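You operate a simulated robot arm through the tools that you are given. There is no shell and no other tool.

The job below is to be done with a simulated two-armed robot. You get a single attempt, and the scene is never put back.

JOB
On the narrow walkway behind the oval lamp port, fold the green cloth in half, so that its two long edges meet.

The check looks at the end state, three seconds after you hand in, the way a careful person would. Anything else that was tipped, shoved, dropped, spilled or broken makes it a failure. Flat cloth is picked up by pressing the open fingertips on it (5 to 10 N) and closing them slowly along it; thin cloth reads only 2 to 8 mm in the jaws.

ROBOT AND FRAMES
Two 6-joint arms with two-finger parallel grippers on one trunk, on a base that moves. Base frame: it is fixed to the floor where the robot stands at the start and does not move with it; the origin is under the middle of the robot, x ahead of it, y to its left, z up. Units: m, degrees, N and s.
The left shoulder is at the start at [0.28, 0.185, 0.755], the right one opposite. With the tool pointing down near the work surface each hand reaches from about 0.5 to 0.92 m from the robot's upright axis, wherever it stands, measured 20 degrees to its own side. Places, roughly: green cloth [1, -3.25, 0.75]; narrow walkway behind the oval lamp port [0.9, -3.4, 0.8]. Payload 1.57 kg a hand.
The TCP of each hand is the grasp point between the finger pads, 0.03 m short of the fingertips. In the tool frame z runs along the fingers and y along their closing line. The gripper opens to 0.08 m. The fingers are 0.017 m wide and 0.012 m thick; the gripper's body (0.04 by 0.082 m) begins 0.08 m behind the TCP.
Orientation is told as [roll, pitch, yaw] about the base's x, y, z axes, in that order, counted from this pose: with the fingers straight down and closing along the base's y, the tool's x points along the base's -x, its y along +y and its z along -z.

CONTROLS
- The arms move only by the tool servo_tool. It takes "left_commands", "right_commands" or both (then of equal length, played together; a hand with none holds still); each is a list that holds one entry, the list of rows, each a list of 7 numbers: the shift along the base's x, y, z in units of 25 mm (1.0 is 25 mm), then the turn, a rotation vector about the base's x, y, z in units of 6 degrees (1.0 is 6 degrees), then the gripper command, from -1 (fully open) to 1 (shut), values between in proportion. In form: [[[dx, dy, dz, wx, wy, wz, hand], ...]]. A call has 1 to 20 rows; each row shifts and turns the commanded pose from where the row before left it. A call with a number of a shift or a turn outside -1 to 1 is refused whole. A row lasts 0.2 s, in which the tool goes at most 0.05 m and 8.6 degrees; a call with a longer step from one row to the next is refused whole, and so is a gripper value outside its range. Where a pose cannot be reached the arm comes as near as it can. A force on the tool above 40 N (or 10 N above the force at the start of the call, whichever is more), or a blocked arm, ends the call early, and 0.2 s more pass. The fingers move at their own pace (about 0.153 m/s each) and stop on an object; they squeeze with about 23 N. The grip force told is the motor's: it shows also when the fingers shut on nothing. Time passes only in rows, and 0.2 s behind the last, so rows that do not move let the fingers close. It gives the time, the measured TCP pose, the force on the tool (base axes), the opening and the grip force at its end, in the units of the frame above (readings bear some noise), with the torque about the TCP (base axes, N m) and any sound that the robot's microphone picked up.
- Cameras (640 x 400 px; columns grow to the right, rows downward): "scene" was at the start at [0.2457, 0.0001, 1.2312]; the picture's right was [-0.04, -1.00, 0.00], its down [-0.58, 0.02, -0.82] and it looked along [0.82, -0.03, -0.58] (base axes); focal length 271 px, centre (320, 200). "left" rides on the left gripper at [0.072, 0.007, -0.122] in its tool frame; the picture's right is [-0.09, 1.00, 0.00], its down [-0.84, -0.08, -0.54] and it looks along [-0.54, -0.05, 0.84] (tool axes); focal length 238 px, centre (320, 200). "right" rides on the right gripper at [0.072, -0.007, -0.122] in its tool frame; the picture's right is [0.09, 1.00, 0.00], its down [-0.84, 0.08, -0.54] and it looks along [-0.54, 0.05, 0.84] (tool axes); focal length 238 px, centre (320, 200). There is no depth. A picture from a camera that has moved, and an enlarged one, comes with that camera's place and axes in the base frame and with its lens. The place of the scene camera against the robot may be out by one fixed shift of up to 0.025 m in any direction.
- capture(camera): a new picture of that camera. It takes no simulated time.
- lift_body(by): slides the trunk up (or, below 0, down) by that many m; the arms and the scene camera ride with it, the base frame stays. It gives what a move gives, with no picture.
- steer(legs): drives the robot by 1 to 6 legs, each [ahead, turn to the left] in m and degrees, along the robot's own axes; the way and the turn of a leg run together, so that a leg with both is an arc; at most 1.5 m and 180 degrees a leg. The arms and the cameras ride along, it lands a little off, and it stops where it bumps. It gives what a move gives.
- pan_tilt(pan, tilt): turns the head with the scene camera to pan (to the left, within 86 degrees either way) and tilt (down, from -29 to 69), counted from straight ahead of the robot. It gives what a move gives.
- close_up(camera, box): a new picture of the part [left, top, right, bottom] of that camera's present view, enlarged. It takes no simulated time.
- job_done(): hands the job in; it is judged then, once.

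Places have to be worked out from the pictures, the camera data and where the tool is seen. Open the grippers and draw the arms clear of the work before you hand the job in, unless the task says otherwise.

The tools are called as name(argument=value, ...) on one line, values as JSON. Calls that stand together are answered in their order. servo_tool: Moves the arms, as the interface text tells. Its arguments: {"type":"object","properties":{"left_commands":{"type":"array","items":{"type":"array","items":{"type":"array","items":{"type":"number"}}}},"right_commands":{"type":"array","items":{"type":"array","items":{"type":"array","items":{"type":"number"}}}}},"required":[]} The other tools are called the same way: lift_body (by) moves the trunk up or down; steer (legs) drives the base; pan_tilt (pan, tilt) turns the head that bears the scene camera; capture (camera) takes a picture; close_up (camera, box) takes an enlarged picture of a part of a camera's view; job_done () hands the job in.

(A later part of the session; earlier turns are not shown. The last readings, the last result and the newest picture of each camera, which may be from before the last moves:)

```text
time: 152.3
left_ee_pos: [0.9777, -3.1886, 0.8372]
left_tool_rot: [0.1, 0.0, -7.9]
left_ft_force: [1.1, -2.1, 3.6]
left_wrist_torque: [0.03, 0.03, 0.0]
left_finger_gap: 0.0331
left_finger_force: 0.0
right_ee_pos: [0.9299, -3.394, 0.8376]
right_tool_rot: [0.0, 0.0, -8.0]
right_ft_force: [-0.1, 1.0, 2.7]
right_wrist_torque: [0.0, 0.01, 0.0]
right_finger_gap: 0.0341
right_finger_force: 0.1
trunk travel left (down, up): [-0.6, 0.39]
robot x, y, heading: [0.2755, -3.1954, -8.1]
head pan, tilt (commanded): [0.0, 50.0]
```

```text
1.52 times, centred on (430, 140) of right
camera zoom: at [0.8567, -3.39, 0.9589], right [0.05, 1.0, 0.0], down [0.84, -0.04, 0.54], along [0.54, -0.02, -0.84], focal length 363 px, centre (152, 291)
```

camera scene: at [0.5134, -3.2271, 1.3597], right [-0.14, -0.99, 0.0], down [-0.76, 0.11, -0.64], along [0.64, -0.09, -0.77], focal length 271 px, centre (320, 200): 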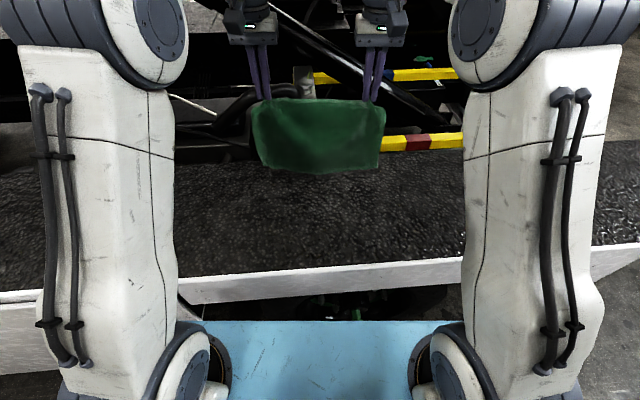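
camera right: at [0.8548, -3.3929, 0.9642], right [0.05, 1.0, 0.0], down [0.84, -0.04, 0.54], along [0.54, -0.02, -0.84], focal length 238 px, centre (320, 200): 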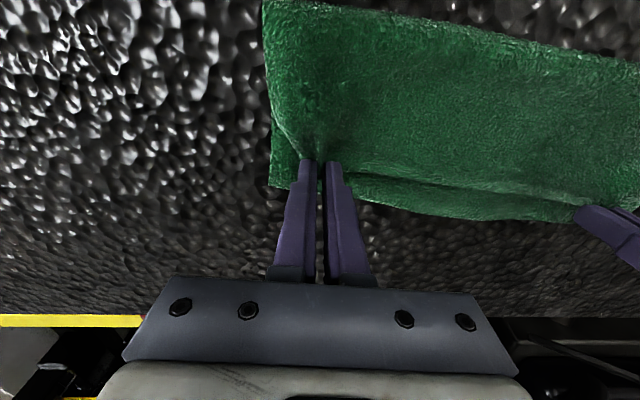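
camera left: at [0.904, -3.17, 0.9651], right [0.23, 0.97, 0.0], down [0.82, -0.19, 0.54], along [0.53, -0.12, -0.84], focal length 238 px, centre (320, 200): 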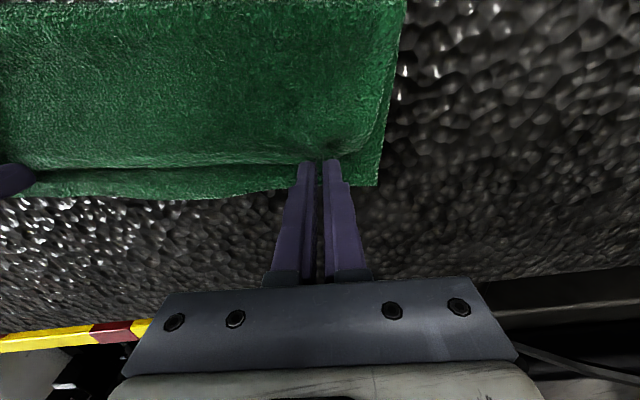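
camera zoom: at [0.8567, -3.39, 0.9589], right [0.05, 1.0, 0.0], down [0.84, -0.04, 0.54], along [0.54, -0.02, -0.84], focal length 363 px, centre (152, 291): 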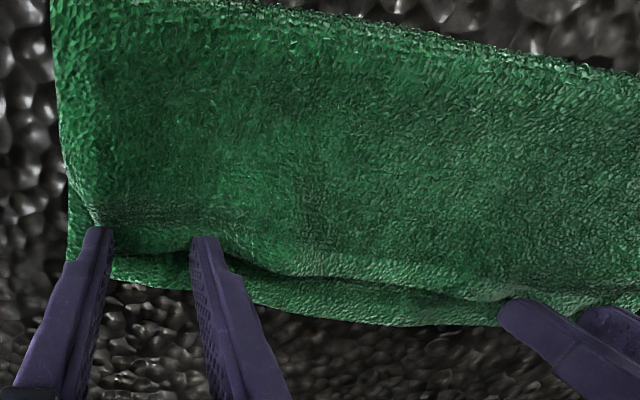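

The tucks are spread out, and the top edge lies about 1 cm short of the lower edge. I lift the hands straight up and let it settle.

servo_tool(left_commands=[[[0, 0, 0.1, 0, 0, 0, 0.1], [0, 0, 0.2, 0, 0, 0, 0.1], [0, 0, 0.5, 0, 0, 0, 0.1], [0, 0, 0.8, 0, 0, 0, 0.1], [0, 0, 0.8, 0, 0, 0, 0.1], [0, 0, 0.8, 0, 0, 0, 0.1], [-0.4, 0.6, 0.8, 0, 0, 0, 0.1], [-0.4, 0.6, 0.8, 0, 0, 0, 0.1], [-0.4, 0.6, 0.8, 0, 0, 0, 0.1], [-0.4, 0.6, 0.8, 0, 0, 0, 0.1], [-0.4, 0.6, 0.8, 0, 0, 0, 0.1], [0, 0, 0, 0, 0, 0, 0.1]]], right_commands=[[[0, 0, 0.1, 0, 0, 0, 0.1], [0, 0, 0.2, 0, 0, 0, 0.1], [0, 0, 0.5, 0, 0, 0, 0.1], [0, 0, 0.8, 0, 0, 0, 0.1], [0, 0, 0.8, 0, 0, 0, 0.1], [0, 0, 0.8, 0, 0, 0, 0.1], [-0.4, -0.6, 0.8, 0, 0, 0, 0.1], [-0.4, -0.6, 0.8, 0, 0, 0, 0.1], [-0.4, -0.6, 0.8, 0, 0, 0, 0.1], [-0.4, -0.6, 0.8, 0, 0, 0, 0.1], [-0.4, -0.6, 0.8, 0, 0, 0, 0.1], [0, 0, 0, 0, 0, 0, 0.1]]])

close_up(camera="left", box=[40, 60, 360, 220])

close_up(camera="right", box=[280, 60, 600, 220])

close_up(camera="scene", box=[230, 165, 400, 245])

```text
time: 154.9
left_ee_pos: [0.9282, -3.1152, 1.0183]
left_tool_rot: [0.0, 0.1, -8.0]
left_ft_force: [0.7, 0.4, 0.6]
left_wrist_torque: [-0.01, 0.0, 0.03]
left_finger_gap: 0.0357
left_finger_force: 0.0
right_ee_pos: [0.8787, -3.471, 1.0189]
right_tool_rot: [0.0, 0.0, -7.9]
right_ft_force: [0.1, -0.4, -0.3]
right_wrist_torque: [0.01, 0.0, -0.01]
right_finger_gap: 0.0361
right_finger_force: 0.1
trunk travel left (down, up): [-0.6, 0.39]
robot x, y, heading: [0.2797, -3.1985, -8.1]
head pan, tilt (commanded): [0.0, 50.0]
```

```text
2.00 times, centred on (200, 140) of left
camera zoom: at [0.8578, -3.0986, 1.1395], right [0.23, 0.97, 0.0], down [0.82, -0.19, 0.54], along [0.53, -0.12, -0.84], focal length 477 px, centre (560, 320)
```

zoom: 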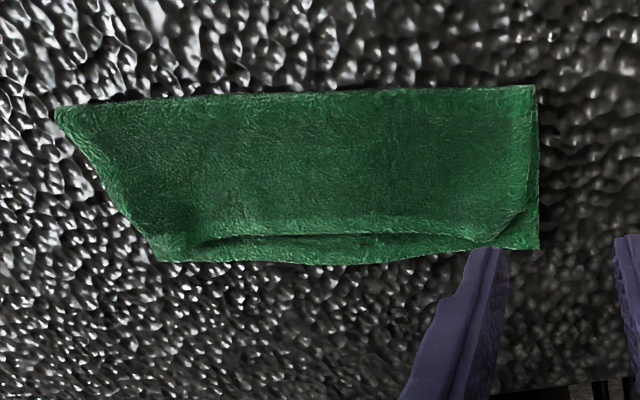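

```text
2.00 times, centred on (440, 140) of right
camera zoom: at [0.8065, -3.4663, 1.1399], right [0.05, 1.0, 0.0], down [0.84, -0.04, 0.54], along [0.54, -0.02, -0.84], focal length 477 px, centre (80, 320)
```

zoom: 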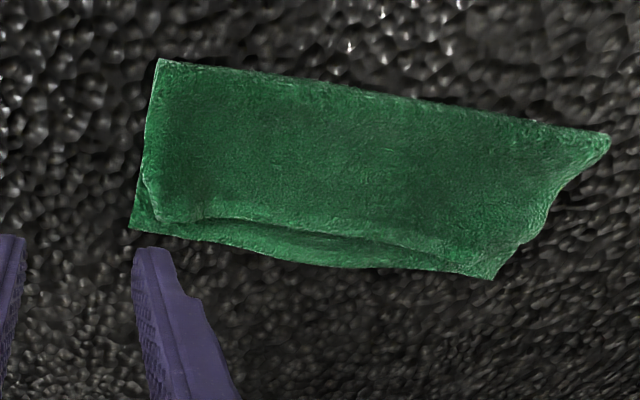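

```text
3.76 times, centred on (315, 205) of scene
camera zoom: at [0.5133, -3.2271, 1.3597], right [-0.14, -0.99, 0.0], down [-0.76, 0.11, -0.64], along [0.64, -0.09, -0.77], focal length 1019 px, centre (339, 181)
```

zoom: 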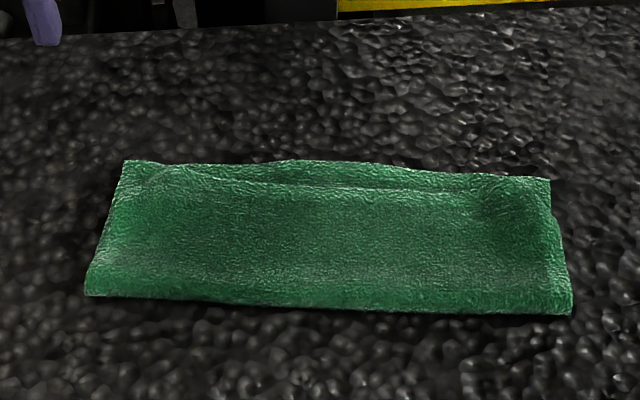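

The top edge settled about 1–2 cm short this time, and its corners are still drawn in (about 3 cm on the left, 1.6 cm on the right). Pulling the corners outward worked well before, so I'll pull them outward and forward now. First I bring the closed fingers above the corners.

servo_tool(left_commands=[[[0.28, -0.41, -0.8, 0, 0, 0, 1], [0.28, -0.41, -0.8, 0, 0, 0, 1], [0.28, -0.41, -0.8, 0, 0, 0, 1], [0.28, -0.41, -0.8, 0, 0, 0, 1], [0.28, -0.41, -0.8, 0, 0, 0, 1], [0.28, -0.41, -0.8, 0, 0, 0, 1], [0.28, -0.41, -0.75, 0, 0, 0, 1], [0, 0, 0, 0, 0, 0, 1]]], right_commands=[[[0.285, 0.385, -0.8, 0, 0, 0, 1], [0.285, 0.385, -0.8, 0, 0, 0, 1], [0.285, 0.385, -0.8, 0, 0, 0, 1], [0.285, 0.385, -0.8, 0, 0, 0, 1], [0.285, 0.385, -0.8, 0, 0, 0, 1], [0.285, 0.385, -0.8, 0, 0, 0, 1], [0.285, 0.385, -0.75, 0, 0, 0, 1], [0, 0, 0, 0, 0, 0, 1]]])

close_up(camera="left", box=[220, 80, 420, 205])

close_up(camera="right", box=[220, 80, 420, 205])

```text
time: 156.7
left_ee_pos: [0.975, -3.1836, 0.8767]
left_tool_rot: [0.0, 0.1, -7.9]
left_ft_force: [0.3, 0.3, 0.4]
left_wrist_torque: [0.02, -0.02, 0.0]
left_finger_gap: 0.0
left_finger_force: 21.6
right_ee_pos: [0.9288, -3.4018, 0.8785]
right_tool_rot: [0.0, 0.0, -7.9]
right_ft_force: [0.1, -0.7, 0.2]
right_wrist_torque: [0.0, -0.03, 0.02]
right_finger_gap: 0.0001
right_finger_force: 20.9
trunk travel left (down, up): [-0.6, 0.39]
robot x, y, heading: [0.2799, -3.1975, -8.0]
head pan, tilt (commanded): [0.0, 50.0]
```

```text
3.20 times, centred on (320, 142) of left
camera zoom: at [0.9055, -3.1678, 0.9988], right [0.23, 0.97, 0.0], down [0.82, -0.19, 0.54], along [0.53, -0.12, -0.84], focal length 763 px, centre (320, 384)
```

zoom: 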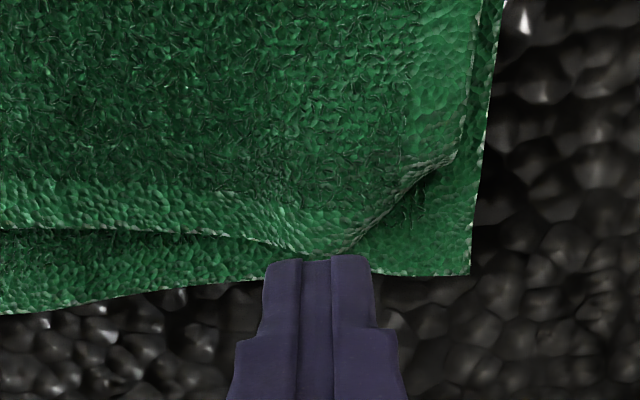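

```text
3.20 times, centred on (320, 142) of right
camera zoom: at [0.8566, -3.3986, 1.0002], right [0.05, 1.0, 0.0], down [0.84, -0.04, 0.54], along [0.54, -0.02, -0.84], focal length 763 px, centre (320, 384)
```

zoom: 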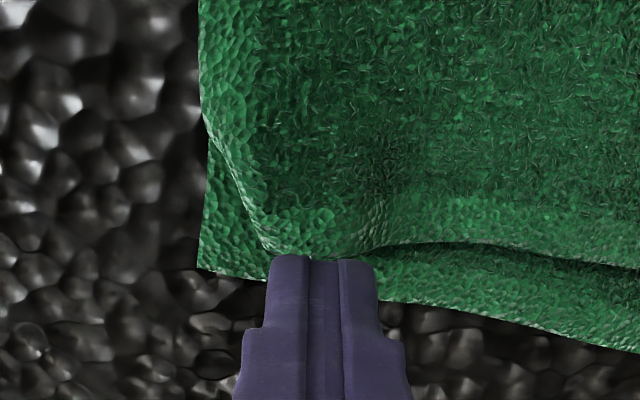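

The left corner of the top layer looks drawn in or pleated. I raise the hands a bit and look at both corners more closely from several cameras.

servo_tool(left_commands=[[[-0.2, 0.5, 0.8, 0, 0, 0, 1], [-0.2, 0.8, 0.8, 0, 0, 0, 1], [-0.2, 0.8, 0.6, 0, 0, 0, 1], [0, 0, 0, 0, 0, 0, 1]]], right_commands=[[[-0.2, -0.5, 0.8, 0, 0, 0, 1], [-0.2, -0.8, 0.8, 0, 0, 0, 1], [-0.2, -0.8, 0.6, 0, 0, 0, 1], [0, 0, 0, 0, 0, 0, 1]]])

close_up(camera="left", box=[130, 90, 330, 215])

close_up(camera="right", box=[310, 90, 510, 215])

close_up(camera="scene", box=[250, 165, 330, 215])

close_up(camera="scene", box=[310, 165, 390, 215])

```text
time: 157.7
left_ee_pos: [0.9608, -3.1319, 0.934]
left_tool_rot: [0.0, 0.1, -7.9]
left_ft_force: [0.6, 0.4, 0.7]
left_wrist_torque: [0.04, 0.02, -0.03]
left_finger_gap: 0.0
left_finger_force: 21.8
right_ee_pos: [0.915, -3.4558, 0.9347]
right_tool_rot: [0.0, -0.1, -7.9]
right_ft_force: [0.3, -0.3, 0.2]
right_wrist_torque: [-0.01, -0.01, 0.0]
right_finger_gap: 0.0001
right_finger_force: 21.8
trunk travel left (down, up): [-0.6, 0.39]
robot x, y, heading: [0.2806, -3.1964, -7.9]
head pan, tilt (commanded): [0.0, 50.0]
```

```text
3.20 times, centred on (230, 152) of left
camera zoom: at [0.8902, -3.1147, 1.0555], right [0.23, 0.97, 0.0], down [0.82, -0.19, 0.54], along [0.53, -0.12, -0.84], focal length 763 px, centre (608, 352)
```

zoom: 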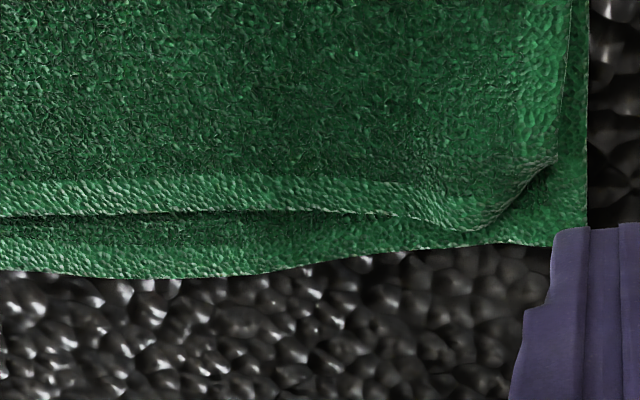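

```text
3.20 times, centred on (410, 152) of right
camera zoom: at [0.8424, -3.4516, 1.0562], right [0.05, 1.0, 0.0], down [0.84, -0.04, 0.54], along [0.54, -0.02, -0.84], focal length 763 px, centre (32, 352)
```

zoom: 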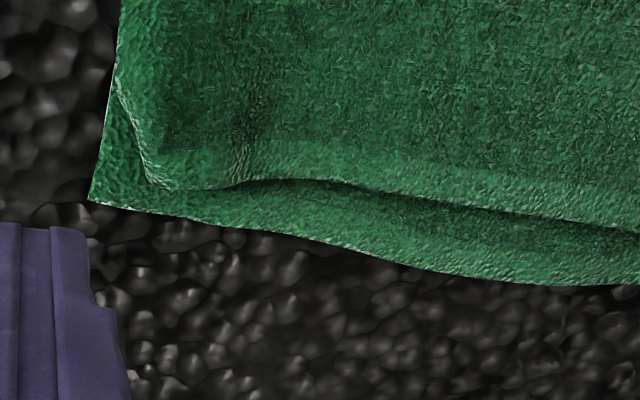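

```text
8.00 times, centred on (290, 190) of scene
camera zoom: at [0.5133, -3.2271, 1.3597], right [-0.14, -0.99, 0.0], down [-0.76, 0.11, -0.64], along [0.64, -0.09, -0.77], focal length 2166 px, centre (560, 280)
```

zoom: 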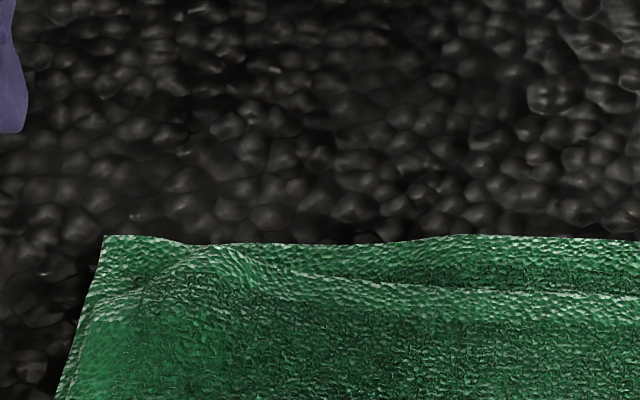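

```text
8.00 times, centred on (350, 190) of scene
camera zoom: at [0.5133, -3.2271, 1.3597], right [-0.14, -0.99, 0.0], down [-0.76, 0.11, -0.64], along [0.64, -0.09, -0.77], focal length 2166 px, centre (80, 280)
```

zoom: 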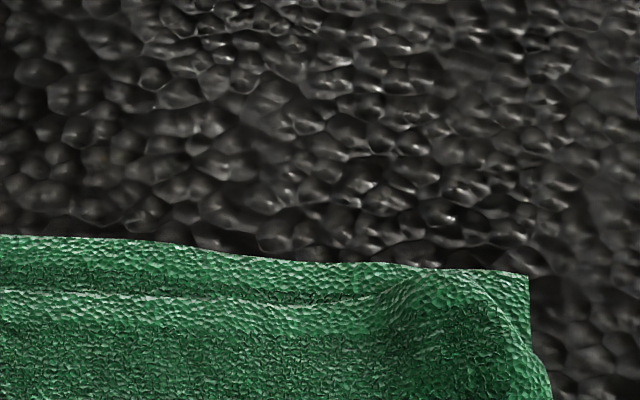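

The corners of the top layer lie 3–4 cm back, with a standing bump next to each, so the top edge just isn't stretched out. I'll press each corner lightly and pull it forward to the lower corner. First I move above and down near the cloth.

servo_tool(left_commands=[[[-0.035, -0.27, -0.8, 0, 0, 0, 1], [-0.035, -0.27, -0.8, 0, 0, 0, 1], [-0.035, -0.27, -0.8, 0, 0, 0, 1], [-0.035, -0.27, -0.8, 0, 0, 0, 1], [0, 0, -0.4, 0, 0, 0, 1], [0, 0, -0.1, 0, 0, 0, 1], [0, 0, -0.06, 0, 0, 0, 1]]], right_commands=[[[-0.211, 0.402, -0.8, 0, 0, 0, 1], [-0.211, 0.402, -0.8, 0, 0, 0, 1], [-0.211, 0.402, -0.8, 0, 0, 0, 1], [-0.211, 0.402, -0.8, 0, 0, 0, 1], [0, 0, -0.4, 0, 0, 0, 1], [0, 0, -0.1, 0, 0, 0, 1], [0, 0, -0.06, 0, 0, 0, 1]]])

close_up(camera="left", box=[220, 100, 420, 225])

close_up(camera="right", box=[220, 100, 420, 225])

```text
time: 159.3
left_ee_pos: [0.9568, -3.1596, 0.8386]
left_tool_rot: [0.0, 0.0, -7.9]
left_ft_force: [-1.3, -0.4, 2.6]
left_wrist_torque: [0.0, -0.03, 0.03]
left_finger_gap: 0.0
left_finger_force: 21.3
right_ee_pos: [0.8928, -3.4151, 0.839]
right_tool_rot: [0.1, -0.1, -7.9]
right_ft_force: [0.0, -0.7, 0.1]
right_wrist_torque: [-0.01, -0.01, 0.0]
right_finger_gap: 0.0
right_finger_force: 21.5
trunk travel left (down, up): [-0.6, 0.39]
robot x, y, heading: [0.2786, -3.1969, -8.1]
head pan, tilt (commanded): [0.0, 50.0]
```

```text
3.20 times, centred on (320, 162) of left
camera zoom: at [0.8876, -3.1433, 0.9604], right [0.23, 0.97, 0.0], down [0.82, -0.19, 0.54], along [0.53, -0.12, -0.84], focal length 763 px, centre (320, 320)
```

zoom: 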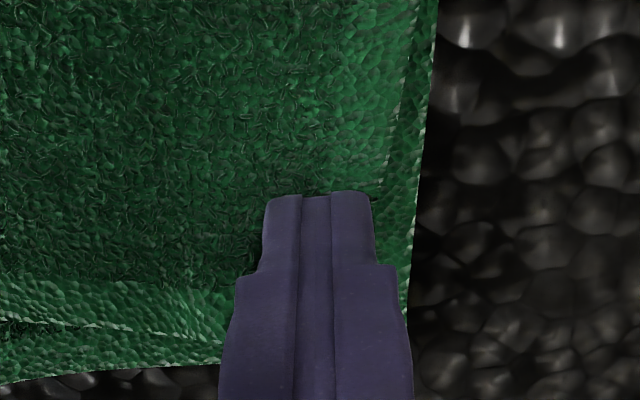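

```text
3.20 times, centred on (320, 162) of right
camera zoom: at [0.8209, -3.4105, 0.961], right [0.05, 1.0, 0.0], down [0.84, -0.04, 0.54], along [0.54, -0.02, -0.84], focal length 763 px, centre (320, 320)
```

zoom: 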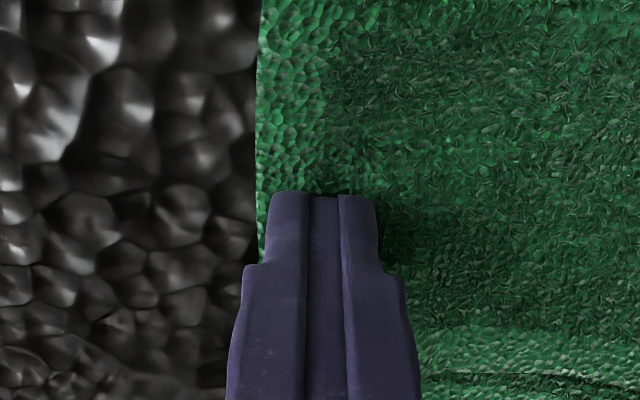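

The left hand has light contact (2.6 N) and the right almost none. I press a bit more.

servo_tool(left_commands=[[[0, 0, -0.015, 0, 0, 0, 1], [0, 0, 0, 0, 0, 0, 1]]], right_commands=[[[0, 0, -0.06, 0, 0, 0, 1], [0, 0, -0.03, 0, 0, 0, 1]]])

```text
time: 159.9
left_ee_pos: [0.9563, -3.16, 0.8385]
left_tool_rot: [0.0, 0.1, -7.9]
left_ft_force: [-1.2, 0.4, 1.9]
left_wrist_torque: [0.01, 0.02, -0.06]
left_finger_gap: 0.0
left_finger_force: 21.0
right_ee_pos: [0.8935, -3.4137, 0.8394]
right_tool_rot: [0.0, -0.1, -8.0]
right_ft_force: [1.1, 0.5, 2.3]
right_wrist_torque: [-0.04, -0.01, 0.01]
right_finger_gap: 0.0002
right_finger_force: 21.3
trunk travel left (down, up): [-0.6, 0.39]
robot x, y, heading: [0.2805, -3.1991, -8.0]
head pan, tilt (commanded): [0.0, 50.0]
```

A touch more pressure, then I drag both corners forward: left about 1.5 cm, right about 1.7 cm to start.

servo_tool(left_commands=[[[0, 0, -0.03, 0, 0, 0, 1], [0.206, 0.012, 0, 0, 0, 0, 1], [0.206, 0.012, 0, 0, 0, 0, 1], [0.206, 0.012, 0, 0, 0, 0, 1]]], right_commands=[[[0, 0, -0.03, 0, 0, 0, 1], [0.216, -0.042, 0, 0, 0, 0, 1], [0.216, -0.042, 0, 0, 0, 0, 1], [0.216, -0.042, 0, 0, 0, 0, 1]]])

close_up(camera="left", box=[180, 80, 420, 230])

close_up(camera="right", box=[220, 80, 460, 230])

```text
time: 160.9
left_ee_pos: [0.9715, -3.1581, 0.8389]
left_tool_rot: [0.0, 0.0, -7.9]
left_ft_force: [-1.7, -0.9, 2.6]
left_wrist_torque: [-0.03, 0.04, 0.01]
left_finger_gap: 0.0002
left_finger_force: 21.1
right_ee_pos: [0.9082, -3.4174, 0.837]
right_tool_rot: [0.0, 0.0, -7.9]
right_ft_force: [-1.3, 0.5, 2.1]
right_wrist_torque: [0.05, 0.03, 0.01]
right_finger_gap: 0.0
right_finger_force: 20.9
trunk travel left (down, up): [-0.6, 0.39]
robot x, y, heading: [0.2817, -3.2003, -8.0]
head pan, tilt (commanded): [0.0, 50.0]
```

```text
2.67 times, centred on (300, 155) of left
camera zoom: at [0.9028, -3.1417, 0.9603], right [0.23, 0.97, 0.0], down [0.82, -0.19, 0.54], along [0.53, -0.12, -0.84], focal length 636 px, centre (373, 320)
```

zoom: 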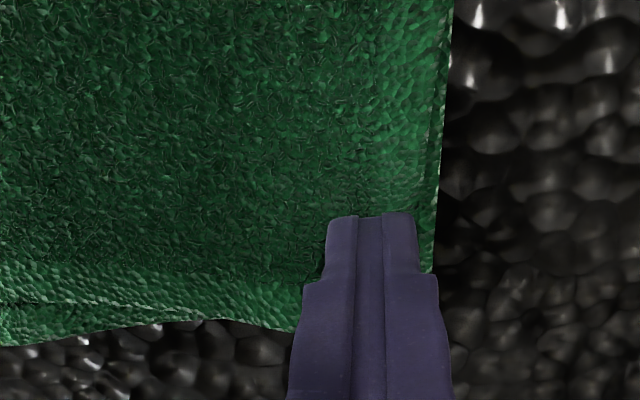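

```text
2.67 times, centred on (340, 155) of right
camera zoom: at [0.8365, -3.4134, 0.9583], right [0.05, 1.0, 0.0], down [0.84, -0.04, 0.54], along [0.54, -0.02, -0.84], focal length 636 px, centre (267, 320)
```

zoom: 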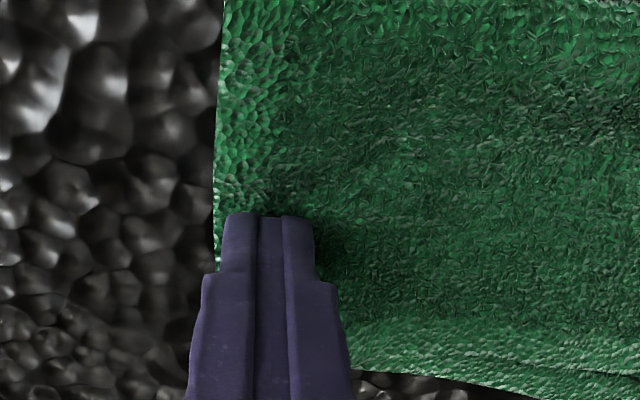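

The corners are following forward. I continue the drag by the remaining amount, then lift and look.

servo_tool(left_commands=[[[0.206, 0.012, -0.02, 0, 0, 0, 1], [0.206, 0.012, 0, 0, 0, 0, 1], [0.206, 0.012, 0, 0, 0, 0, 1], [0, 0, 0, 0, 0, 0, 1], [0, 0, 0.2, 0, 0, 0, 1], [0, 0, 0.6, 0, 0, 0, 1], [0, 0, 0.8, 0, 0, 0, 1], [0, 0.3, 0.8, 0, 0, 0, 1], [-0.4, 0.6, 0.8, 0, 0, 0, 1], [-0.4, 0.6, 0.8, 0, 0, 0, 1], [-0.4, 0.6, 0.8, 0, 0, 0, 1], [0, 0, 0, 0, 0, 0, 1]]], right_commands=[[[0.216, -0.042, -0.02, 0, 0, 0, 1], [0.216, -0.042, 0, 0, 0, 0, 1], [0.216, -0.042, 0, 0, 0, 0, 1], [0.1, -0.02, 0, 0, 0, 0, 1], [0, 0, 0.2, 0, 0, 0, 1], [0, 0, 0.6, 0, 0, 0, 1], [0, 0, 0.8, 0, 0, 0, 1], [0, -0.3, 0.8, 0, 0, 0, 1], [-0.4, -0.6, 0.8, 0, 0, 0, 1], [-0.4, -0.6, 0.8, 0, 0, 0, 1], [-0.4, -0.6, 0.8, 0, 0, 0, 1], [0, 0, 0, 0, 0, 0, 1]]])

close_up(camera="left", box=[40, 60, 360, 220])

close_up(camera="right", box=[280, 60, 600, 220])

close_up(camera="scene", box=[230, 165, 400, 245])

```text
time: 163.5
left_ee_pos: [0.9581, -3.1048, 0.9573]
left_tool_rot: [-0.1, 0.1, -7.9]
left_ft_force: [-0.2, 0.7, 0.4]
left_wrist_torque: [-0.02, -0.01, 0.02]
left_finger_gap: 0.0001
left_finger_force: 20.9
right_ee_pos: [0.8993, -3.476, 0.9563]
right_tool_rot: [0.1, 0.1, -8.0]
right_ft_force: [0.2, -0.3, 0.8]
right_wrist_torque: [0.02, -0.04, 0.01]
right_finger_gap: 0.0
right_finger_force: 21.2
trunk travel left (down, up): [-0.6, 0.39]
robot x, y, heading: [0.2806, -3.1993, -8.0]
head pan, tilt (commanded): [0.0, 50.0]
```

```text
2.00 times, centred on (200, 140) of left
camera zoom: at [0.8887, -3.0883, 1.0799], right [0.23, 0.97, 0.0], down [0.82, -0.19, 0.54], along [0.53, -0.12, -0.84], focal length 477 px, centre (560, 320)
```

zoom: 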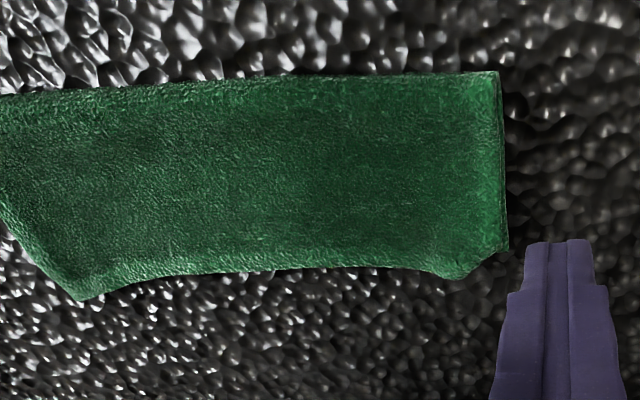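

```text
2.00 times, centred on (440, 140) of right
camera zoom: at [0.8269, -3.4717, 1.077], right [0.04, 1.0, 0.0], down [0.84, -0.04, 0.54], along [0.54, -0.02, -0.84], focal length 477 px, centre (80, 320)
```

zoom: 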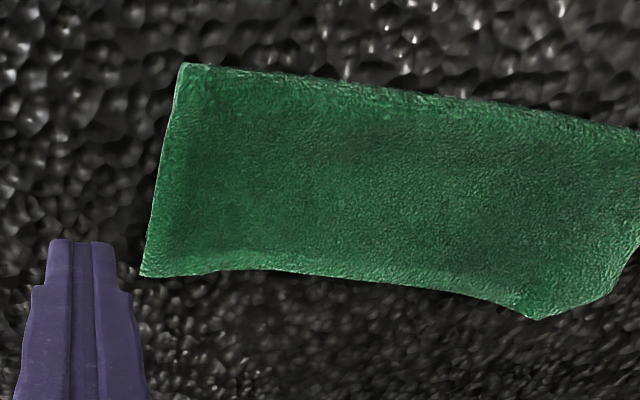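

```text
3.76 times, centred on (315, 205) of scene
camera zoom: at [0.5133, -3.2271, 1.3597], right [-0.14, -0.99, 0.0], down [-0.76, 0.11, -0.64], along [0.64, -0.09, -0.77], focal length 1019 px, centre (339, 181)
```

zoom: 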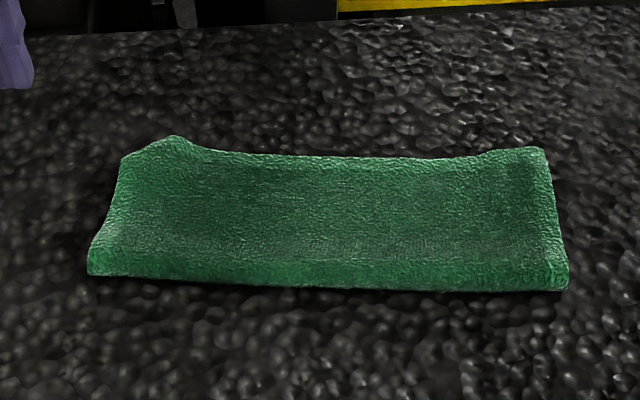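

Dragging pulled the fold forward with the top layer. The right corner now overshoots by about 2.5 cm and a bump overshoots on the left, while the left corner matches. I'll first pull the left corner forward to take out that bump, then re-grip the evenly overshooting edge and re-lay it, releasing without pressing this time.

servo_tool(left_commands=[[[0.269, -0.43, -0.778, 0, 0, 0, 1], [0.269, -0.43, -0.778, 0, 0, 0, 1], [0.269, -0.43, -0.778, 0, 0, 0, 1], [0.269, -0.43, -0.778, 0, 0, 0, 1], [0.269, -0.43, -0.778, 0, 0, 0, 1], [0, 0, -0.4, 0, 0, 0, 1], [0, 0, -0.3, 0, 0, 0, 1], [0, 0, -0.12, 0, 0, 0, 1], [0, 0, -0.06, 0, 0, 0, 1]]])

close_up(camera="left", box=[180, 80, 420, 230])

```text
time: 165.5
left_ee_pos: [0.9923, -3.1593, 0.8389]
left_tool_rot: [-0.1, 0.1, -8.0]
left_ft_force: [-0.8, -0.2, 2.2]
left_wrist_torque: [-0.03, 0.02, -0.01]
left_finger_gap: 0.0
left_finger_force: 21.5
right_ee_pos: [0.8991, -3.475, 0.9563]
right_tool_rot: [0.0, 0.0, -8.0]
right_ft_force: [-0.1, -0.1, -0.2]
right_wrist_torque: [0.03, 0.01, -0.01]
right_finger_gap: 0.0001
right_finger_force: 21.1
trunk travel left (down, up): [-0.6, 0.39]
robot x, y, heading: [0.2851, -3.1957, -7.8]
head pan, tilt (commanded): [0.0, 50.0]
```

```text
2.67 times, centred on (300, 155) of left
camera zoom: at [0.9219, -3.1427, 0.9603], right [0.23, 0.97, 0.0], down [0.82, -0.19, 0.54], along [0.53, -0.12, -0.84], focal length 636 px, centre (373, 320)
```

zoom: 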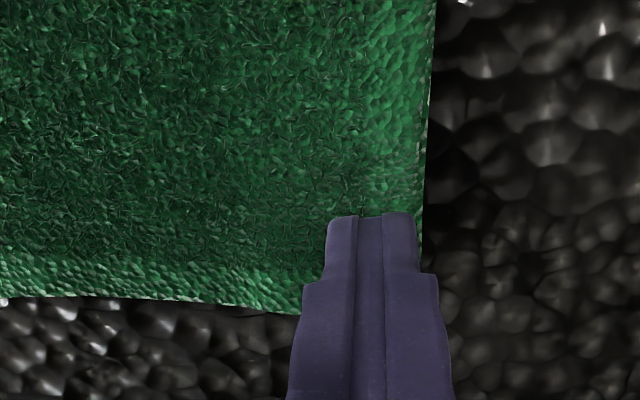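

The left fingertips press the corner lightly. I pull it forward 1.2 cm and lift.

servo_tool(left_commands=[[[0.165, 0.01, -0.02, 0, 0, 0, 1], [0.165, 0.01, 0, 0, 0, 0, 1], [0.165, 0.01, 0, 0, 0, 0, 1], [0, 0, 0, 0, 0, 0, 1], [0, 0, 0.2, 0, 0, 0, 1], [0, 0, 0.6, 0, 0, 0, 1], [0, 0, 0.8, 0, 0, 0, 1], [-0.3, 0.4, 0.8, 0, 0, 0, 1], [-0.4, 0.8, 0.8, 0, 0, 0, 1], [-0.4, 0.8, 0.8, 0, 0, 0, 1], [-0.4, 0.8, 0.8, 0, 0, 0, 1], [0, 0, 0, 0, 0, 0, 1]]])

close_up(camera="left", box=[40, 60, 360, 220])

close_up(camera="right", box=[280, 60, 640, 240])

close_up(camera="scene", box=[230, 165, 400, 245])

```text
time: 168.1
left_ee_pos: [0.9651, -3.0873, 0.9568]
left_tool_rot: [-0.1, 0.2, -7.9]
left_ft_force: [-0.3, 1.1, 0.2]
left_wrist_torque: [0.02, 0.0, 0.05]
left_finger_gap: 0.0001
left_finger_force: 21.5
right_ee_pos: [0.8999, -3.4758, 0.9558]
right_tool_rot: [0.0, -0.1, -7.9]
right_ft_force: [-1.0, -0.1, -0.2]
right_wrist_torque: [0.02, 0.02, -0.01]
right_finger_gap: 0.0
right_finger_force: 20.8
trunk travel left (down, up): [-0.6, 0.39]
robot x, y, heading: [0.2814, -3.1983, -7.9]
head pan, tilt (commanded): [0.0, 50.0]
```

```text
2.00 times, centred on (200, 140) of left
camera zoom: at [0.8964, -3.0719, 1.0784], right [0.23, 0.97, 0.0], down [0.82, -0.19, 0.54], along [0.53, -0.12, -0.84], focal length 477 px, centre (560, 320)
```

zoom: 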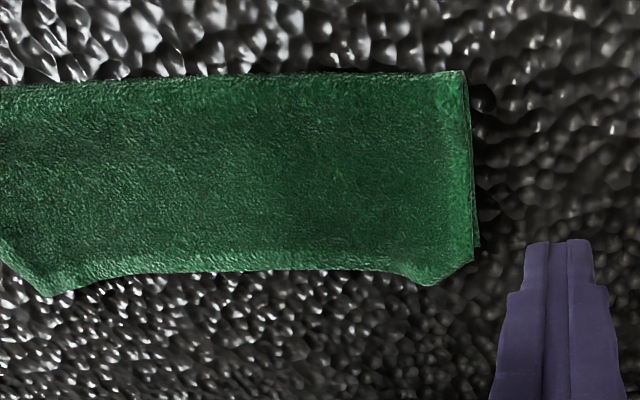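

```text
1.78 times, centred on (460, 150) of right
camera zoom: at [0.8271, -3.4715, 1.0767], right [0.05, 1.0, 0.0], down [0.84, -0.04, 0.54], along [0.54, -0.02, -0.84], focal length 424 px, centre (71, 289)
```

zoom: 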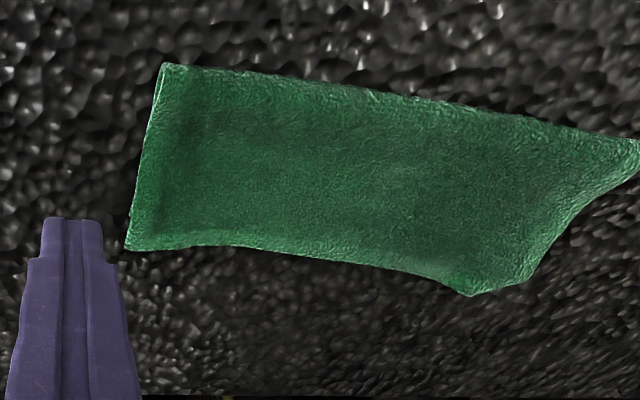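

```text
3.76 times, centred on (315, 205) of scene
camera zoom: at [0.5134, -3.2271, 1.3597], right [-0.14, -0.99, 0.0], down [-0.76, 0.11, -0.64], along [0.64, -0.09, -0.77], focal length 1019 px, centre (339, 181)
```

zoom: 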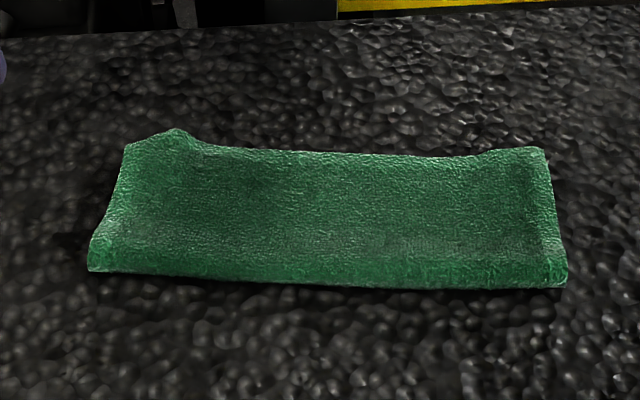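

The top edge still overshoots unevenly: right corner 2.5 cm, a bump near the left 2.6 cm, middle and left corner about 0.8 cm. I re-grip the top edge with both hands on its overshooting strip and will re-lay it with the fold rolled back. I position the open jaws first.

servo_tool(left_commands=[[[0.283, -0.618, -0.579, 0, 0, 0, 0.125], [0.283, -0.618, -0.579, 0, 0, 0, 0.125], [0.283, -0.618, -0.579, 0, 0, 0, 0.125], [0.283, -0.618, -0.579, 0, 0, 0, 0.125], [0.283, -0.618, -0.579, 0, 0, 0, 0.125], [0.283, -0.618, -0.579, 0, 0, 0, 0.125], [0, 0, 0, 0, 0, 0, 0.125]]], right_commands=[[[0.431, 0.445, -0.572, 0, 0, 0, 0.125], [0.431, 0.445, -0.572, 0, 0, 0, 0.125], [0.431, 0.445, -0.572, 0, 0, 0, 0.125], [0.431, 0.445, -0.572, 0, 0, 0, 0.125], [0.431, 0.445, -0.572, 0, 0, 0, 0.125], [0.431, 0.445, -0.572, 0, 0, 0, 0.125], [0, 0, 0, 0, 0, 0, 0.125]]])

close_up(camera="left", box=[180, 70, 420, 220])

close_up(camera="right", box=[220, 70, 460, 220])

```text
time: 169.7
left_ee_pos: [1.0082, -3.1804, 0.8694]
left_tool_rot: [0.1, 0.2, -7.9]
left_ft_force: [0.3, -0.6, 0.6]
left_wrist_torque: [0.03, -0.04, -0.04]
left_finger_gap: 0.0347
left_finger_force: 0.0
right_ee_pos: [0.9631, -3.4069, 0.8702]
right_tool_rot: [0.1, 0.0, -7.9]
right_ft_force: [-0.8, -0.4, 0.4]
right_wrist_torque: [0.03, -0.02, 0.01]
right_finger_gap: 0.035
right_finger_force: 0.0
trunk travel left (down, up): [-0.6, 0.39]
robot x, y, heading: [0.2775, -3.1936, -8.0]
head pan, tilt (commanded): [0.0, 50.0]
```

```text
2.67 times, centred on (300, 145) of left
camera zoom: at [0.9395, -3.1643, 0.9913], right [0.23, 0.97, 0.0], down [0.82, -0.19, 0.54], along [0.53, -0.12, -0.84], focal length 636 px, centre (373, 347)
```

zoom: 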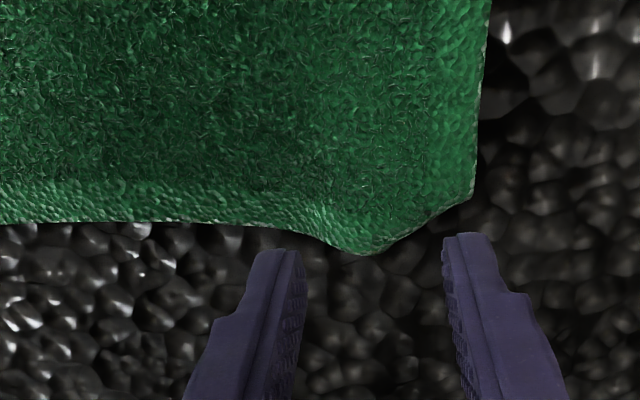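

```text
2.67 times, centred on (340, 145) of right
camera zoom: at [0.89, -3.403, 0.9912], right [0.05, 1.0, 0.0], down [0.84, -0.04, 0.54], along [0.54, -0.02, -0.84], focal length 636 px, centre (267, 347)
```

zoom: 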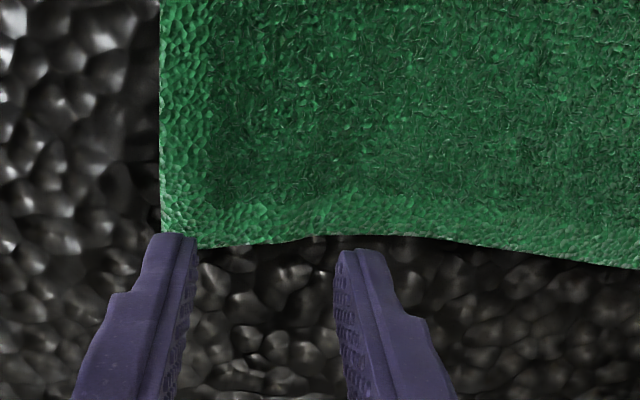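

The jaws are well placed over single-layer cloth on both sides. I lower to contact.

servo_tool(left_commands=[[[0, 0, -0.5, 0, 0, 0, 0.125], [0, 0, -0.5, 0, 0, 0, 0.125], [0, 0, -0.25, 0, 0, 0, 0.125], [0, 0, -0.1, 0, 0, 0, 0.125], [0, 0, -0.06, 0, 0, 0, 0.125]]], right_commands=[[[0, 0, -0.5, 0, 0, 0, 0.125], [0, 0, -0.5, 0, 0, 0, 0.125], [0, 0, -0.25, 0, 0, 0, 0.125], [0, 0, -0.1, 0, 0, 0, 0.125], [0, 0, -0.04, 0, 0, 0, 0.125]]])

```text
time: 170.9
left_ee_pos: [1.0089, -3.1815, 0.8344]
left_tool_rot: [-0.1, 0.0, -7.9]
left_ft_force: [-1.4, -0.2, 4.2]
left_wrist_torque: [0.07, 0.03, 0.02]
left_finger_gap: 0.0352
left_finger_force: 0.1
right_ee_pos: [0.9634, -3.4072, 0.8359]
right_tool_rot: [0.0, -0.1, -7.9]
right_ft_force: [0.0, -0.4, 1.6]
right_wrist_torque: [0.05, 0.0, 0.01]
right_finger_gap: 0.0349
right_finger_force: 0.0
trunk travel left (down, up): [-0.6, 0.39]
robot x, y, heading: [0.2792, -3.1981, -8.0]
head pan, tilt (commanded): [0.0, 50.0]
```

Contact is made (4.2 and 1.6 N). I press the right hand a bit more, then close both slowly.

servo_tool(left_commands=[[[0, 0, -0.02, 0, 0, 0, 0.125], [0, 0, 0, 0, 0, 0, 0.125]]], right_commands=[[[0, 0, -0.04, 0, 0, 0, 0.125], [0, 0, -0.02, 0, 0, 0, 0.125]]])

```text
time: 171.5
left_ee_pos: [1.0088, -3.1808, 0.8345]
left_tool_rot: [0.0, 0.0, -7.9]
left_ft_force: [0.6, -1.2, 5.7]
left_wrist_torque: [0.02, 0.04, 0.0]
left_finger_gap: 0.0349
left_finger_force: 0.0
right_ee_pos: [0.962, -3.4068, 0.8344]
right_tool_rot: [-0.1, -0.1, -7.9]
right_ft_force: [1.0, -1.5, 5.2]
right_wrist_torque: [0.02, 0.03, 0.03]
right_finger_gap: 0.035
right_finger_force: 0.0
trunk travel left (down, up): [-0.6, 0.39]
robot x, y, heading: [0.282, -3.2006, -8.3]
head pan, tilt (commanded): [0.0, 50.0]
```

Both are at 5–6 N. Closing slowly.

servo_tool(left_commands=[[[0, 0, 0, 0, 0, 0, 0.2], [0, 0, 0, 0, 0, 0, 0.27], [0, 0, 0, 0, 0, 0, 0.34], [0, 0, 0, 0, 0, 0, 0.41], [0, 0, 0, 0, 0, 0, 0.48], [0, 0, 0, 0, 0, 0, 0.55], [0, 0, 0, 0, 0, 0, 0.62], [0, 0, 0, 0, 0, 0, 0.69], [0, 0, 0, 0, 0, 0, 0.76], [0, 0, 0, 0, 0, 0, 0.83], [0, 0, 0, 0, 0, 0, 0.9], [0, 0, 0, 0, 0, 0, 1.0], [0, 0, 0, 0, 0, 0, 1.0], [0, 0, 0, 0, 0, 0, 1.0]]], right_commands=[[[0, 0, 0, 0, 0, 0, 0.2], [0, 0, 0, 0, 0, 0, 0.27], [0, 0, 0, 0, 0, 0, 0.34], [0, 0, 0, 0, 0, 0, 0.41], [0, 0, 0, 0, 0, 0, 0.48], [0, 0, 0, 0, 0, 0, 0.55], [0, 0, 0, 0, 0, 0, 0.62], [0, 0, 0, 0, 0, 0, 0.69], [0, 0, 0, 0, 0, 0, 0.76], [0, 0, 0, 0, 0, 0, 0.83], [0, 0, 0, 0, 0, 0, 0.9], [0, 0, 0, 0, 0, 0, 1.0], [0, 0, 0, 0, 0, 0, 1.0], [0, 0, 0, 0, 0, 0, 1.0]]])

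close_up(camera="left", box=[180, 80, 420, 230])

close_up(camera="right", box=[220, 80, 460, 230])

```text
time: 174.5
left_ee_pos: [1.0079, -3.1811, 0.8346]
left_tool_rot: [0.0, 0.0, -7.9]
left_ft_force: [-2.3, -5.7, 6.8]
left_wrist_torque: [-0.17, 0.08, 0.0]
left_finger_gap: 0.0035
left_finger_force: 22.5
right_ee_pos: [0.9618, -3.4062, 0.8348]
right_tool_rot: [0.0, -0.1, -7.9]
right_ft_force: [1.1, 8.2, 2.3]
right_wrist_torque: [0.29, -0.08, -0.03]
right_finger_gap: 0.007
right_finger_force: 22.9
trunk travel left (down, up): [-0.6, 0.39]
robot x, y, heading: [0.2769, -3.1971, -8.1]
head pan, tilt (commanded): [0.0, 50.0]
```

```text
2.67 times, centred on (300, 155) of left
camera zoom: at [0.9394, -3.1643, 0.9567], right [0.23, 0.97, 0.0], down [0.82, -0.19, 0.54], along [0.53, -0.12, -0.84], focal length 636 px, centre (373, 320)
```

zoom: 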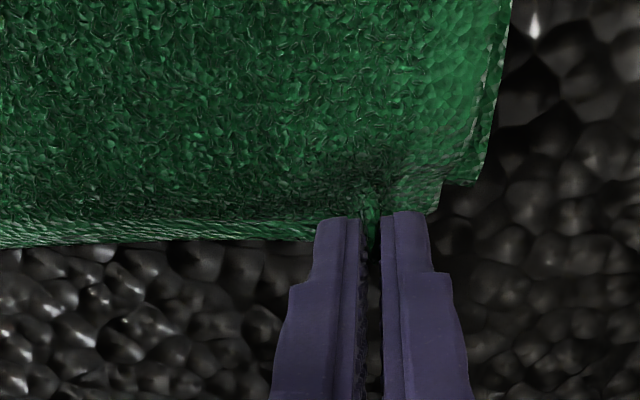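

```text
2.67 times, centred on (340, 155) of right
camera zoom: at [0.8897, -3.4023, 0.9554], right [0.05, 1.0, 0.0], down [0.84, -0.04, 0.54], along [0.54, -0.02, -0.84], focal length 636 px, centre (267, 320)
```

zoom: 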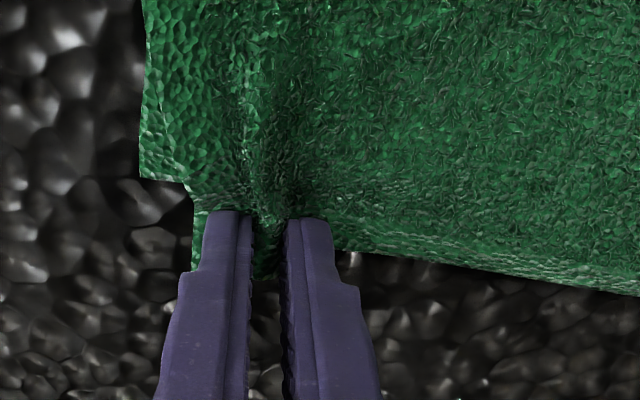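

Both grips hold (3.5 and 7 mm), and the lower corners have stayed put (B' [0.944, -3.437], C' [1.002, -3.152]). I lift the top edge and draw it back as before, so the fold rolls toward me.

servo_tool(left_commands=[[[0, -0.06, 0.16, 0, 0, 0, 1], [0, -0.06, 0.16, 0, 0, 0, 1], [-0.39, 0.085, 0.313, 0, 0, 0, 1], [-0.39, 0.085, 0.313, 0, 0, 0, 1], [-0.39, 0.085, 0.313, 0, 0, 0, 1], [-0.39, 0.085, 0.313, 0, 0, 0, 1], [-0.39, 0.085, 0.313, 0, 0, 0, 1], [-0.39, 0.085, 0.313, 0, 0, 0, 1], [0, 0, 0, 0, 0, 0, 1]]], right_commands=[[[0, 0.06, 0.16, 0, 0, 0, 1], [0, 0.06, 0.16, 0, 0, 0, 1], [-0.39, 0.085, 0.313, 0, 0, 0, 1], [-0.39, 0.085, 0.313, 0, 0, 0, 1], [-0.39, 0.085, 0.313, 0, 0, 0, 1], [-0.39, 0.085, 0.313, 0, 0, 0, 1], [-0.39, 0.085, 0.313, 0, 0, 0, 1], [-0.39, 0.085, 0.313, 0, 0, 0, 1], [0, 0, 0, 0, 0, 0, 1]]])

capture(camera="left")

capture(camera="right")

close_up(camera="scene", box=[200, 120, 440, 270])

```text
time: 176.5
left_ee_pos: [0.9508, -3.1717, 0.8897]
left_tool_rot: [0.0, 0.1, -7.9]
left_ft_force: [-0.8, -4.7, 0.0]
left_wrist_torque: [-0.12, 0.05, 0.0]
left_finger_gap: 0.0032
left_finger_force: 23.2
right_ee_pos: [0.9033, -3.3898, 0.8889]
right_tool_rot: [0.0, 0.0, -8.0]
right_ft_force: [0.7, 3.7, -0.3]
right_wrist_torque: [0.15, -0.02, -0.03]
right_finger_gap: 0.0065
right_finger_force: 23.0
trunk travel left (down, up): [-0.6, 0.39]
robot x, y, heading: [0.284, -3.1959, -7.9]
head pan, tilt (commanded): [0.0, 50.0]
```

```text
taken
camera left: at [0.881, -3.1545, 1.0116], right [0.23, 0.97, 0.0], down [0.82, -0.19, 0.54], along [0.53, -0.12, -0.84], focal length 238 px, centre (320, 200)
```

left: 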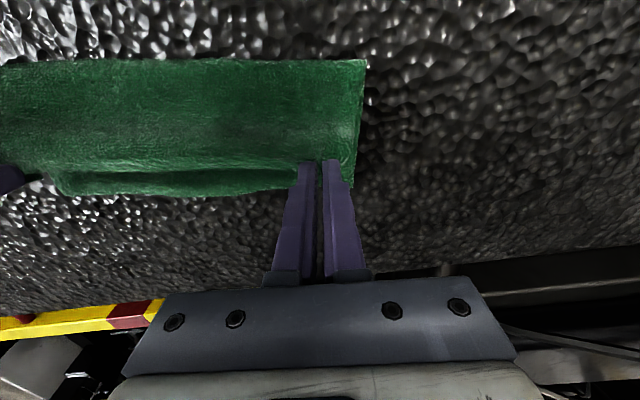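

```text
taken
camera right: at [0.8308, -3.3871, 1.01], right [0.05, 1.0, 0.0], down [0.84, -0.04, 0.54], along [0.54, -0.02, -0.84], focal length 238 px, centre (320, 200)
```

right: 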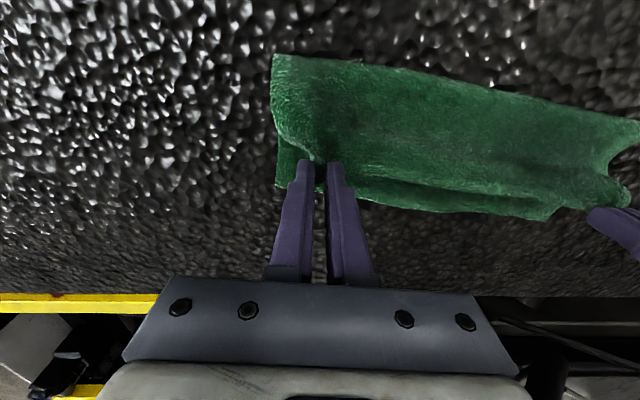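

```text
2.67 times, centred on (320, 195) of scene
camera zoom: at [0.5134, -3.2271, 1.3597], right [-0.14, -0.99, 0.0], down [-0.76, 0.11, -0.64], along [0.64, -0.09, -0.77], focal length 722 px, centre (320, 213)
```

zoom: 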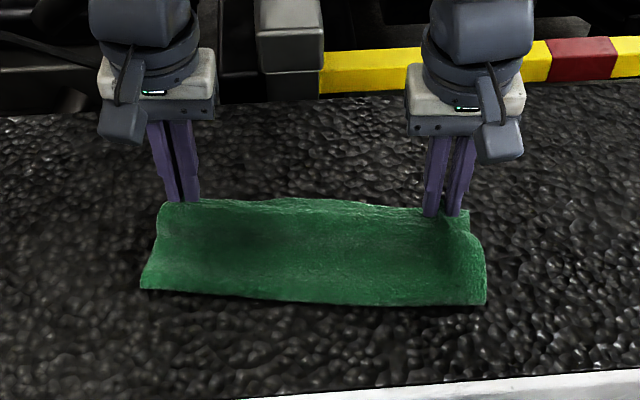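

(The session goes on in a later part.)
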